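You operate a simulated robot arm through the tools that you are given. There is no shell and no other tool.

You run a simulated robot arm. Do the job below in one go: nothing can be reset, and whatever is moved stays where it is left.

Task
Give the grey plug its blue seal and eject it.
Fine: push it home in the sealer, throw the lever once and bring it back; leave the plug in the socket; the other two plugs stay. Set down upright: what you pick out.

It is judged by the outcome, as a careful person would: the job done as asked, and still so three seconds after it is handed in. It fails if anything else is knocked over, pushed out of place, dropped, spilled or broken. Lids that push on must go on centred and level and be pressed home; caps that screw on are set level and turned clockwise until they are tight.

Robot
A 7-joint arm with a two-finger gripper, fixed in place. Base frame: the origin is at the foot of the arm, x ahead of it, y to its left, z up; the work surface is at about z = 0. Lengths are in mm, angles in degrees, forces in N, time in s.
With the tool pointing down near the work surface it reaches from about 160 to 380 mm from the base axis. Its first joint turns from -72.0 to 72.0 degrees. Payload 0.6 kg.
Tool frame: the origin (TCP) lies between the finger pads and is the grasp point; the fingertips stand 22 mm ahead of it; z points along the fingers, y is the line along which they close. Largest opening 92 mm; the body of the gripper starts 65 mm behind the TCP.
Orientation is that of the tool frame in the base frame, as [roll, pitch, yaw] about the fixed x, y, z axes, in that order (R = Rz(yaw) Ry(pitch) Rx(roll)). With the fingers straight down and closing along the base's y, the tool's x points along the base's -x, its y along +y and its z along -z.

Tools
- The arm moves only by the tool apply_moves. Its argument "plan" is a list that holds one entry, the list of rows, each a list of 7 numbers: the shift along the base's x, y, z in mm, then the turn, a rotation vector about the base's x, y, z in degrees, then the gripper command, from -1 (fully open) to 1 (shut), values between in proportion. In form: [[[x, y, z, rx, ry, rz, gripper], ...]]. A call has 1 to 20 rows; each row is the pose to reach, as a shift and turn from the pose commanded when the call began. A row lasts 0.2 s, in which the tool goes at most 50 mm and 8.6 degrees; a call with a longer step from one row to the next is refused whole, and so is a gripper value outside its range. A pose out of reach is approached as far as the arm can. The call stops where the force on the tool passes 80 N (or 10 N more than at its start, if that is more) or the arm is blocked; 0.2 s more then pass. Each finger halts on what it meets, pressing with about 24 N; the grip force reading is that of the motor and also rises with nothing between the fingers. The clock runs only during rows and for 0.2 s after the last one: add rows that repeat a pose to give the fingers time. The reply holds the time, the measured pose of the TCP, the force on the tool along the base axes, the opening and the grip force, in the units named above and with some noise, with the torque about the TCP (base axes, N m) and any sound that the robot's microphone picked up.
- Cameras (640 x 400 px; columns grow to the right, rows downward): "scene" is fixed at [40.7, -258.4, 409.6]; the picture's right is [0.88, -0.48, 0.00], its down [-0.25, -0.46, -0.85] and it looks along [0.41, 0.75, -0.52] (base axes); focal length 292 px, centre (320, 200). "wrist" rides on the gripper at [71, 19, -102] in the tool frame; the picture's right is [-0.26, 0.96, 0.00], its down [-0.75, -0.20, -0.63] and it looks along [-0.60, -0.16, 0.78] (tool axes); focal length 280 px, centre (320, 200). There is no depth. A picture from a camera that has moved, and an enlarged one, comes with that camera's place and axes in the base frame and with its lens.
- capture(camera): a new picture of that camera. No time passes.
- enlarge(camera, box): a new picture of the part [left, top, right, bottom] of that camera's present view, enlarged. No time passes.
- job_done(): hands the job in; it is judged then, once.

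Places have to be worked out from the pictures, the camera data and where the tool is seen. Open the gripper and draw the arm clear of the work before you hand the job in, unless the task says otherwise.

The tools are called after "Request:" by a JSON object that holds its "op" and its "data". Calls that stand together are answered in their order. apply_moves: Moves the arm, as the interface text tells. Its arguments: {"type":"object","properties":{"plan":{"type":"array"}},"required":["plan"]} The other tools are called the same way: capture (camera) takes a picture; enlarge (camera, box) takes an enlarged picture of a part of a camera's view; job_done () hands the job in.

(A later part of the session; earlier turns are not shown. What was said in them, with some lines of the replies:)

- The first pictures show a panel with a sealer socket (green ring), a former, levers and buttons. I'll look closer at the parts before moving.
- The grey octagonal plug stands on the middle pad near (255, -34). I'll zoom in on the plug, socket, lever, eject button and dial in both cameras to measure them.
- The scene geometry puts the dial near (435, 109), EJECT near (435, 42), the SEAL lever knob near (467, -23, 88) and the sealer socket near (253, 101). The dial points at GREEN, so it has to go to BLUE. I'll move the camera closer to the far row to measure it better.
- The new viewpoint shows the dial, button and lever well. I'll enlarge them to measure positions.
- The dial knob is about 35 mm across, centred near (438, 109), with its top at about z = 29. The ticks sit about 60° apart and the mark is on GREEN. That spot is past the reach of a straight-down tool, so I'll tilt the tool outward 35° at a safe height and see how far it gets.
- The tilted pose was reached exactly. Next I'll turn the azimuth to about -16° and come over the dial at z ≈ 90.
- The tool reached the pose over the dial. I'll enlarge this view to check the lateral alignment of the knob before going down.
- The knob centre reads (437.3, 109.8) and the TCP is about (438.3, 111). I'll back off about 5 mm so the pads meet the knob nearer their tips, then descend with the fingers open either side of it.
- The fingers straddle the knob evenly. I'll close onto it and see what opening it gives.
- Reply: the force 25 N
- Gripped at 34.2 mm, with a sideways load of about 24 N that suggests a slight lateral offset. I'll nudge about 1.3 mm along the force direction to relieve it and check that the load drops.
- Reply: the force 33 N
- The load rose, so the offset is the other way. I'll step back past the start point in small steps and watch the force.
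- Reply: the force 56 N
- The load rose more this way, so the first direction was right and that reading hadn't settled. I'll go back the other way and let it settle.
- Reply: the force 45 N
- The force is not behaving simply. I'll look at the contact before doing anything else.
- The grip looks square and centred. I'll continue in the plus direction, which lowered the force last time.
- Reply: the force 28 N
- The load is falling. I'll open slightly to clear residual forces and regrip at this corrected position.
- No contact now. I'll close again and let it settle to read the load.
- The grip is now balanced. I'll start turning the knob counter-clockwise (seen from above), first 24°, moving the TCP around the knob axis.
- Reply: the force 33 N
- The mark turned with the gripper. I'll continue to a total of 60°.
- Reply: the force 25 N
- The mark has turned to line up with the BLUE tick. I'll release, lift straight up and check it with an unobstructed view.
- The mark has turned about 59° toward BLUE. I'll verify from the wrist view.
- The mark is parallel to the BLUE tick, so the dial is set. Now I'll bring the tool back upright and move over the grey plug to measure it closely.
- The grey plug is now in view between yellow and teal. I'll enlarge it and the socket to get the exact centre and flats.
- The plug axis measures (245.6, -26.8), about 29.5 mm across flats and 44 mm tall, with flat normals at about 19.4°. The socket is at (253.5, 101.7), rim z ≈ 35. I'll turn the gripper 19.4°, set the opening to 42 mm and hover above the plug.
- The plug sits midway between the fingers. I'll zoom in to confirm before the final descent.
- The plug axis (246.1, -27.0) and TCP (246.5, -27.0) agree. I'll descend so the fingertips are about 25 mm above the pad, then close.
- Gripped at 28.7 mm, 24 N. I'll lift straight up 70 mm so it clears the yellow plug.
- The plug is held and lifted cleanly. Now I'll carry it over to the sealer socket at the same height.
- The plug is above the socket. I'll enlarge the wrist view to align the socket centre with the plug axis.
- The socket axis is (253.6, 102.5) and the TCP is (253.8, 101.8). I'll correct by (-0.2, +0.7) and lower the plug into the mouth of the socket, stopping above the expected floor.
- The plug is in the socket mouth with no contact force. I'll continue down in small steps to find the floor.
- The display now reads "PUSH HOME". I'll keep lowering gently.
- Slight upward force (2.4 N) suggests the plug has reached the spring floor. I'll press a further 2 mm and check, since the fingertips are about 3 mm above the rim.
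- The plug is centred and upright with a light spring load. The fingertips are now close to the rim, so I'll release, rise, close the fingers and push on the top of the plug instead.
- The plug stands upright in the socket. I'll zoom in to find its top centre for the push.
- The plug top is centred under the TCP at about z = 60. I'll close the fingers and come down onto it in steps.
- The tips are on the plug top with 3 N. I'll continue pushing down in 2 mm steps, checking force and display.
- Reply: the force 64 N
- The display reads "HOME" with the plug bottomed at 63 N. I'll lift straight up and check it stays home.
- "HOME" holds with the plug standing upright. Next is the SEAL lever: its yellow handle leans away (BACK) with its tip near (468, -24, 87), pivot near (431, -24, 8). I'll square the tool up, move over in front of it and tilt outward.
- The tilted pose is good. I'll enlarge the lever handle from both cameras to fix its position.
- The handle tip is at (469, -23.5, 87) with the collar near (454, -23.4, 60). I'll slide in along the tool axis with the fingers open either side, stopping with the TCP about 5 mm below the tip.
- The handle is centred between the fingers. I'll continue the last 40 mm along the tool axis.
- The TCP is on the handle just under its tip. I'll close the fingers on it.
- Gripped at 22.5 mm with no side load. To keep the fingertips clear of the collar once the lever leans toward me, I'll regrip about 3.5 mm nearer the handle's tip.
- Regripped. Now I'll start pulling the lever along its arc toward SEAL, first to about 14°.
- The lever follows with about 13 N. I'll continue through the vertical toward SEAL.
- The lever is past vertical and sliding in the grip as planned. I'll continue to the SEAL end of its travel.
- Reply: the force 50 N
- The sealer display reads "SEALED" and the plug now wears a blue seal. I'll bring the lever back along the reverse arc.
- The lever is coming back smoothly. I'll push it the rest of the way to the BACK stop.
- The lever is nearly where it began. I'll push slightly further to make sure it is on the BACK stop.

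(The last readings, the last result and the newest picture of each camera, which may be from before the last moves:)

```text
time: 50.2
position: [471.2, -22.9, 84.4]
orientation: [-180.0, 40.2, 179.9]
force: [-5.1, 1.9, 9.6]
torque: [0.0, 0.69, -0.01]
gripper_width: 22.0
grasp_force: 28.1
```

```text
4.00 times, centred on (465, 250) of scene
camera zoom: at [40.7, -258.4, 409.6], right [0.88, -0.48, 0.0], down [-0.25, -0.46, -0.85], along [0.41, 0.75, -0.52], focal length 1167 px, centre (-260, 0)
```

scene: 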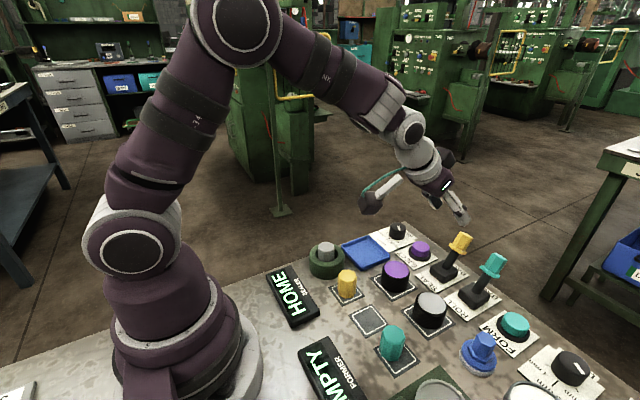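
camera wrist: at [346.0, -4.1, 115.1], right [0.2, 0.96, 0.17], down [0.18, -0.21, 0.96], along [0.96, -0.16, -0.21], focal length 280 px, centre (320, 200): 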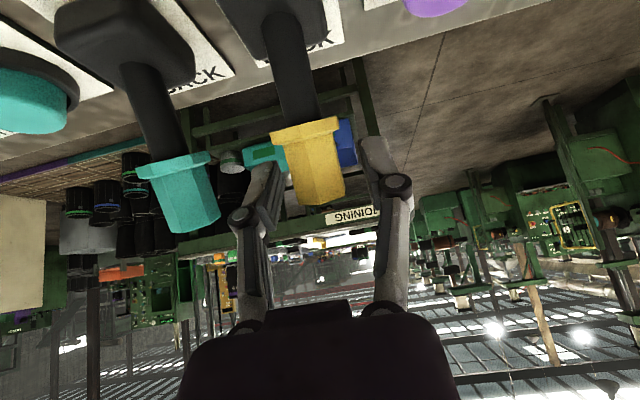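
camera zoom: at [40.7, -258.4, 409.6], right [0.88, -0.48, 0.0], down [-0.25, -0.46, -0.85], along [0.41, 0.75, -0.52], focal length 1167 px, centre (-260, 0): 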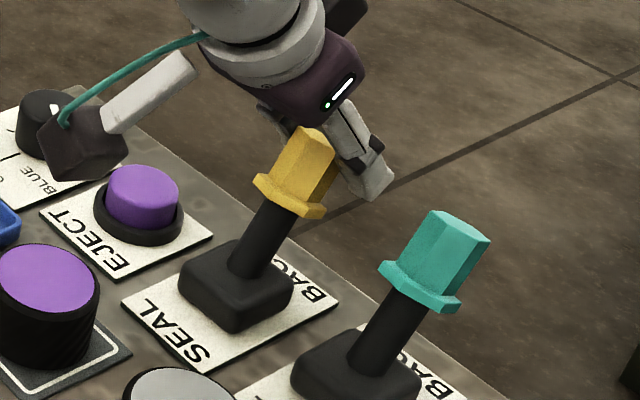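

Still only light resistance, so I'll press on a bit more to feel for the stop.

Request:
{"op": "apply_moves", "data": {"plan": [[[1.5, 0, -0.8, 0, 0, 0, 1], [3, 0, -1.6, 0, 0, 0, 1], [4.5, 0, -2.4, 0, 0, 0, 1], [4.5, 0, -2.4, 0, 0, 0, 1]]]}}

Request:
{"op": "enlarge", "data": {"camera": "scene", "box": [420, 200, 510, 300]}}

Request:
{"op": "enlarge", "data": {"camera": "wrist", "box": [230, 80, 410, 240]}}

```text
time: 51.2
position: [474.3, -23.1, 81.4]
orientation: [179.8, 39.9, -179.9]
force: [-11.9, 4.1, 5.3]
torque: [0.0, -0.04, -0.02]
gripper_width: 23.6
grasp_force: 27.9
```

```text
4.00 times, centred on (465, 250) of scene
camera zoom: at [40.7, -258.4, 409.6], right [0.88, -0.48, 0.0], down [-0.25, -0.46, -0.85], along [0.41, 0.75, -0.52], focal length 1167 px, centre (-260, 0)
```

zoom: 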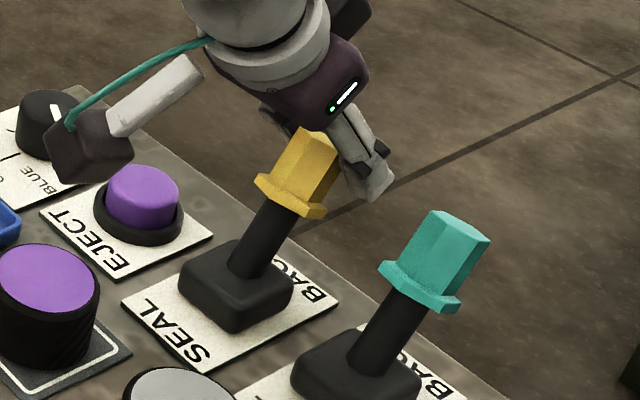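

```text
2.50 times, centred on (320, 160) of wrist
camera zoom: at [355.3, -4.2, 113.6], right [0.2, 0.96, 0.17], down [0.18, -0.21, 0.96], along [0.96, -0.16, -0.21], focal length 701 px, centre (320, 300)
```

zoom: 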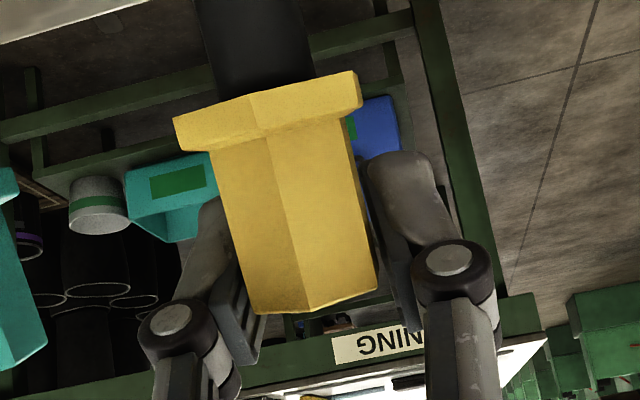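

The lever collar is at the same place in the picture as before the throw, and the pads began sliding on it, so it is on the BACK stop. I'll release and back off along the tool axis.

Request:
{"op": "apply_moves", "data": {"plan": [[[0, 0, 0, 0, 0, 0, 0.3], [0, 0, 0, 0, 0, 0, 0.13], [0, 0, 0, 0, 0, 0, 0.13], [-13, 0, 15, 0, 0, 0, 0.13], [-26, 0, 31, 0, 0, 0, 0.13], [-45, 0, 54, 0, 0, 0, 0.13], [-65, 0, 78, 0, 0, 0, 0.13], [-65, 0, 78, 0, 0, 0, 0.13]]]}}

Request:
{"op": "capture", "data": {"camera": "scene"}}

Request:
{"op": "enlarge", "data": {"camera": "scene", "box": [420, 220, 490, 300]}}

Request:
{"op": "enlarge", "data": {"camera": "scene", "box": [260, 220, 380, 330]}}

```text
time: 53.0
position: [410.0, -22.9, 157.8]
orientation: [179.9, 39.9, 179.9]
force: [0.2, 0.6, 0.3]
torque: [0.04, 0.03, 0.0]
gripper_width: 40.4
grasp_force: 0.0
```

```text
taken
```

scene: 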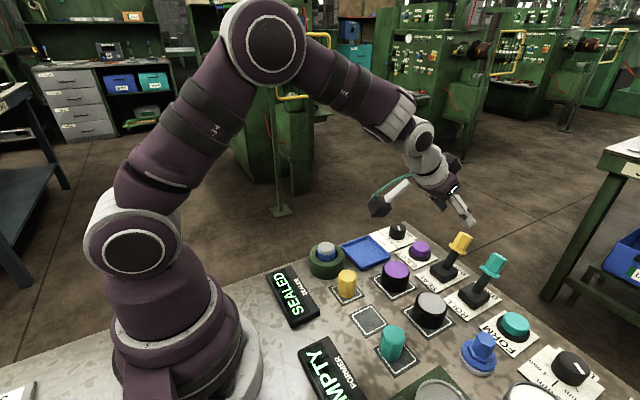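

```text
5.00 times, centred on (455, 260) of scene
camera zoom: at [40.7, -258.4, 409.6], right [0.88, -0.48, 0.0], down [-0.25, -0.46, -0.85], along [0.41, 0.75, -0.52], focal length 1458 px, centre (-355, -100)
```

zoom: 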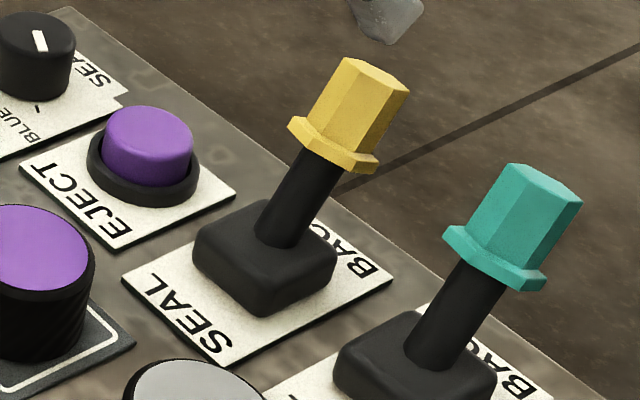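

```text
3.64 times, centred on (320, 275) of scene
camera zoom: at [40.7, -258.4, 409.6], right [0.88, -0.48, 0.0], down [-0.25, -0.46, -0.85], along [0.41, 0.75, -0.52], focal length 1061 px, centre (320, -73)
```

zoom: 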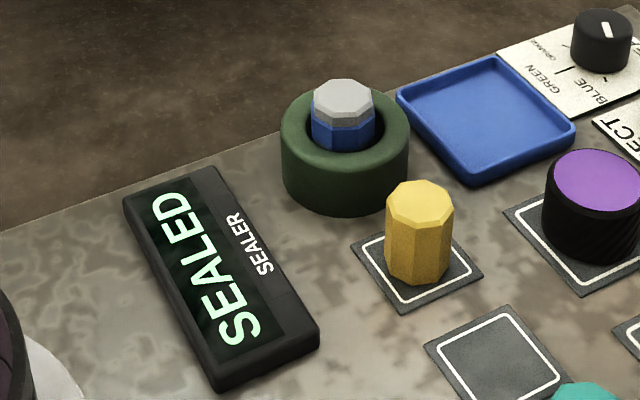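

The lever is exactly back where it began and the display holds "SEALED". Next is EJECT at (437.5, 40.8), top z ≈ 25: I'll close the fingers and hover over it.

Request:
{"op": "apply_moves", "data": {"plan": [[[4, 20, 0, 0, 0, 0, 0.6], [8, 40, 0, 0, 0, 0, 1], [14, 63.7, -10, 0, 0, 0, 1], [19, 63.7, -40, 0, 0, 0, 1], [19, 63.7, -72, 0, 0, 0, 1], [19, 63.7, -72, 0, 0, 0, 1]]]}}

Request:
{"op": "capture", "data": {"camera": "wrist"}}

Request:
{"op": "enlarge", "data": {"camera": "scene", "box": [360, 190, 470, 290]}}

```text
time: 54.4
position: [429.1, 41.9, 86.4]
orientation: [179.9, 40.0, 179.8]
force: [0.2, -0.9, -0.5]
torque: [-0.02, 0.02, 0.0]
gripper_width: 0.0
grasp_force: 24.3
```

```text
taken
camera wrist: at [308.6, 60.9, 118.9], right [0.2, 0.96, 0.17], down [0.17, -0.21, 0.96], along [0.96, -0.16, -0.21], focal length 280 px, centre (320, 200)
```

wrist: 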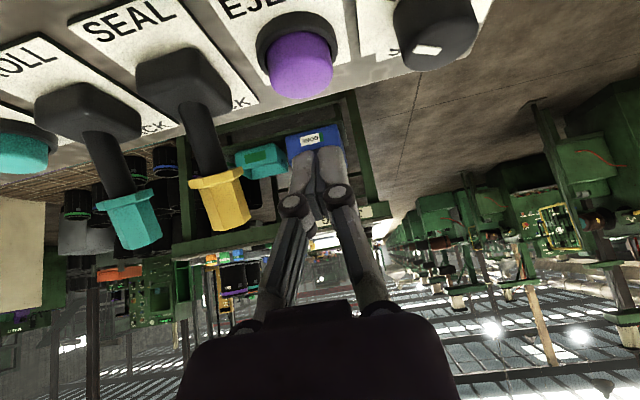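

```text
4.00 times, centred on (415, 240) of scene
camera zoom: at [40.7, -258.4, 409.6], right [0.88, -0.48, 0.0], down [-0.25, -0.46, -0.85], along [0.41, 0.75, -0.52], focal length 1167 px, centre (-60, 40)
```

zoom: 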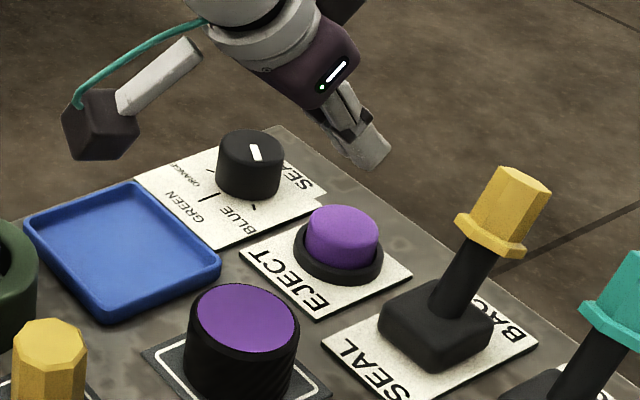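

The closed fingertips are lined up over EJECT. I'll descend to just above it and then press in small steps.

Request:
{"op": "apply_moves", "data": {"plan": [[[-1, -0.5, -15, 0, 0, 0, 1], [-1, -0.5, -28, 0, 0, 0, 1], [-1, -0.5, -36, 0, 0, 0, 1], [-1, -0.5, -38, 0, 0, 0, 1], [-1, -0.5, -38, 0, 0, 0, 1]]]}}

Request:
{"op": "enlarge", "data": {"camera": "wrist", "box": [240, 60, 400, 230]}}

Request:
{"op": "enlarge", "data": {"camera": "scene", "box": [380, 200, 460, 280]}}

```text
time: 55.6
position: [427.5, 39.3, 47.4]
orientation: [179.9, 40.0, 179.9]
force: [-0.2, 0.2, 0.1]
torque: [0.03, 0.0, 0.01]
gripper_width: 0.1
grasp_force: 23.7
```

```text
2.35 times, centred on (320, 145) of wrist
camera zoom: at [308.9, 59.5, 81.1], right [0.2, 0.96, 0.17], down [0.18, -0.21, 0.96], along [0.96, -0.16, -0.21], focal length 660 px, centre (320, 329)
```

zoom: 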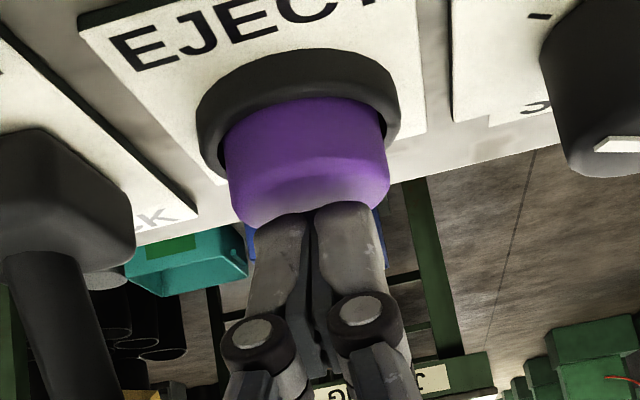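

```text
5.00 times, centred on (420, 240) of scene
camera zoom: at [40.7, -258.4, 409.6], right [0.88, -0.48, 0.0], down [-0.25, -0.46, -0.85], along [0.41, 0.75, -0.52], focal length 1458 px, centre (-180, 0)
```

zoom: 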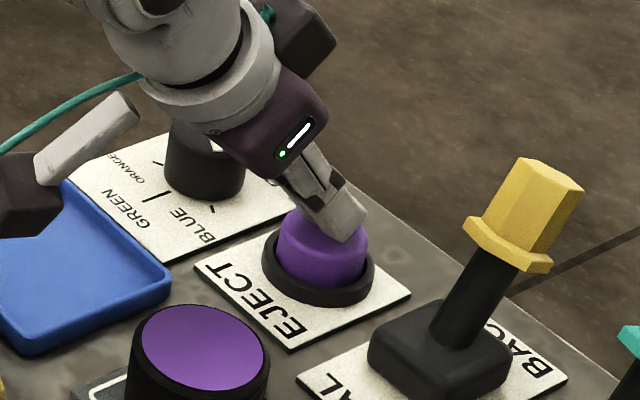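

The fingertips are right at the button top. I'll press down in small steps and watch the force and sound.

Request:
{"op": "apply_moves", "data": {"plan": [[[0, 0, -1.5, 0, 0, 0, 1], [0, 0, -3, 0, 0, 0, 1], [0, 0, -4.5, 0, 0, 0, 1], [0, 0, -4.5, 0, 0, 0, 1]]]}}

Request:
{"op": "enlarge", "data": {"camera": "scene", "box": [260, 220, 380, 330]}}

```text
time: 56.6
position: [428.5, 39.0, 44.2]
orientation: [179.9, 40.0, 179.9]
force: [0.8, 0.0, 2.3]
torque: [0.04, -0.03, -0.01]
gripper_width: 5.9
grasp_force: 27.9
heard: click
```

```text
3.64 times, centred on (320, 275) of scene
camera zoom: at [40.7, -258.4, 409.6], right [0.88, -0.48, 0.0], down [-0.25, -0.46, -0.85], along [0.41, 0.75, -0.52], focal length 1061 px, centre (320, -73)
```

zoom: 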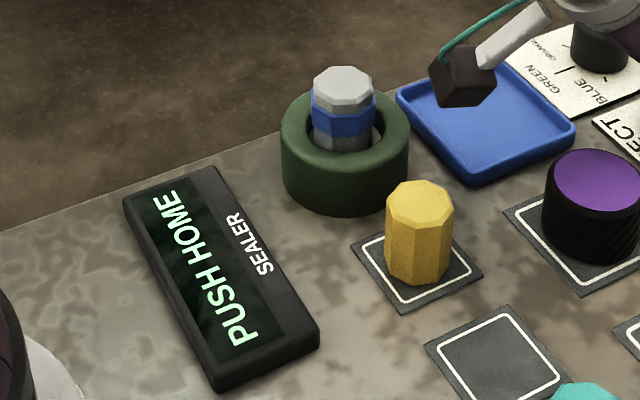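

A click was heard, the plug has risen with its blue seal and the display shows "PUSH HOME" again, so it has ejected. I'll lift straight off the button and draw the arm clear with the gripper open.

Request:
{"op": "apply_moves", "data": {"plan": [[[0, 0, 3, 0, 0, 0, 1], [0, 0, 8, 0, 0, 0, 1], [0, 0, 25, 0, 0, 0, 1], [0, 0, 50, 0, 0, 0, 1], [-5, 0, 85, 0, 0, 0, 0.5], [-15, -5, 120, 0, 0, 0, 0], [-30, -10, 150, 0, 0, 0, -0.5], [-30, -10, 150, 0, 0, 0, -1]]]}}

Request:
{"op": "apply_moves", "data": {"plan": [[[-15, 0, 5, 0, 8, 0, -1], [-30, 0, 10, 0, 16, 0, -1], [-45, 0, 15, 0, 24, 0, -1], [-60, 0, 20, 0, 32, 0, -1], [-75, 0, 25, 0, 40, 0, -1], [-75, 0, 25, 0, 40, 0, -1]]]}}

Request:
{"op": "capture", "data": {"camera": "scene"}}

Request:
{"op": "capture", "data": {"camera": "wrist"}}

Request:
{"op": "enlarge", "data": {"camera": "scene", "box": [260, 220, 380, 330]}}

Request:
{"op": "enlarge", "data": {"camera": "scene", "box": [380, 210, 500, 310]}}

```text
time: 58.4
position: [398.4, 28.5, 195.2]
orientation: [-180.0, 40.1, -180.0]
force: [-0.4, 0.1, -0.3]
torque: [0.0, -0.01, 0.01]
gripper_width: 91.1
grasp_force: 0.1
```

```text
time: 59.8
position: [322.4, 28.1, 220.8]
orientation: [179.9, -0.1, -179.9]
force: [-0.2, -0.5, -0.2]
torque: [0.01, -0.01, 0.01]
gripper_width: 92.2
grasp_force: 0.1
```

```text
taken
```

scene: 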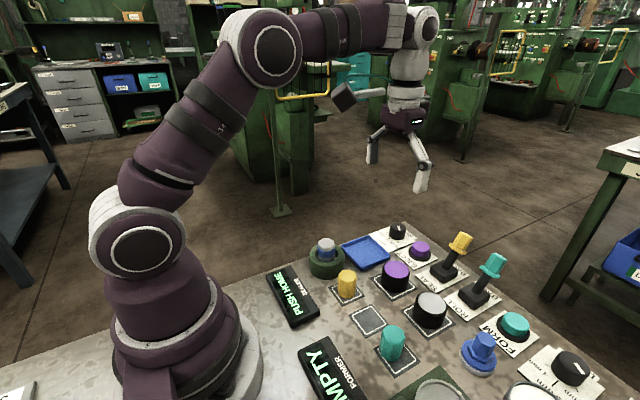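

```text
taken
camera wrist: at [252.4, 47.3, 322.4], right [0.26, 0.96, 0.0], down [0.75, -0.21, 0.62], along [0.6, -0.16, -0.78], focal length 280 px, centre (320, 200)
```

wrist: 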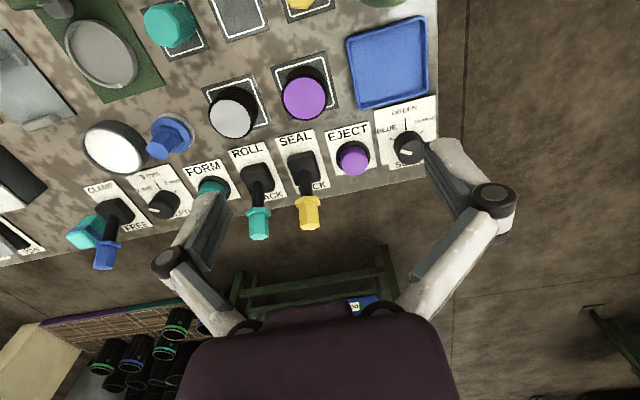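

```text
3.64 times, centred on (320, 275) of scene
camera zoom: at [40.7, -258.4, 409.6], right [0.88, -0.48, 0.0], down [-0.25, -0.46, -0.85], along [0.41, 0.75, -0.52], focal length 1061 px, centre (320, -73)
```

zoom: 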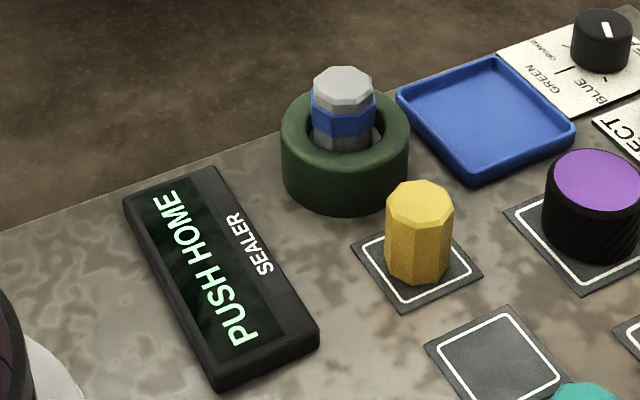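

```text
4.00 times, centred on (440, 260) of scene
camera zoom: at [40.7, -258.4, 409.6], right [0.88, -0.48, 0.0], down [-0.25, -0.46, -0.85], along [0.41, 0.75, -0.52], focal length 1167 px, centre (-160, -40)
```

zoom: 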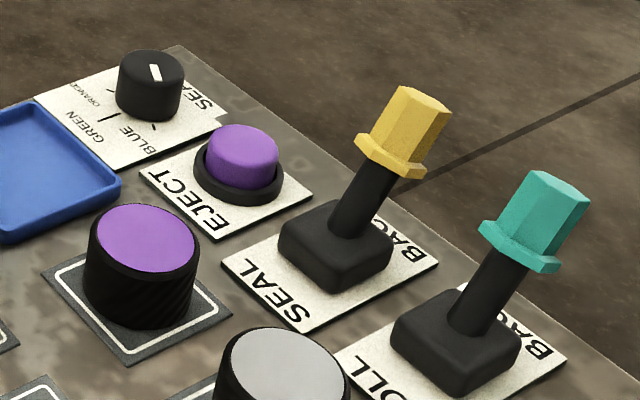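

The plug stands upright in the socket with its blue seal and is raised by the eject. The lever is back, the yellow and teal plugs have not moved, and the gripper is open and clear, so I'm handing the job in.

Request:
{"op": "job_done", "data": {}}

```text
The job is handed in.
```

The grey plug has its blue seal and has been ejected. It stands upright in the sealer socket, as asked.

- **Dial:** I turned the seal selector from GREEN to BLUE before sealing.
- **Sealing:** I pushed the plug down until the display read "HOME". I then threw the SEAL lever once, the display changed to "SEALED", and I brought the lever back to where it started.
- **Eject:** I pressed EJECT once and heard a click. The plug rose in the socket and the display now reads "PUSH HOME".
- **Everything else:** the yellow and teal plugs were not touched, and nothing was knocked over or moved out of place. The gripper is open and clear of the work.
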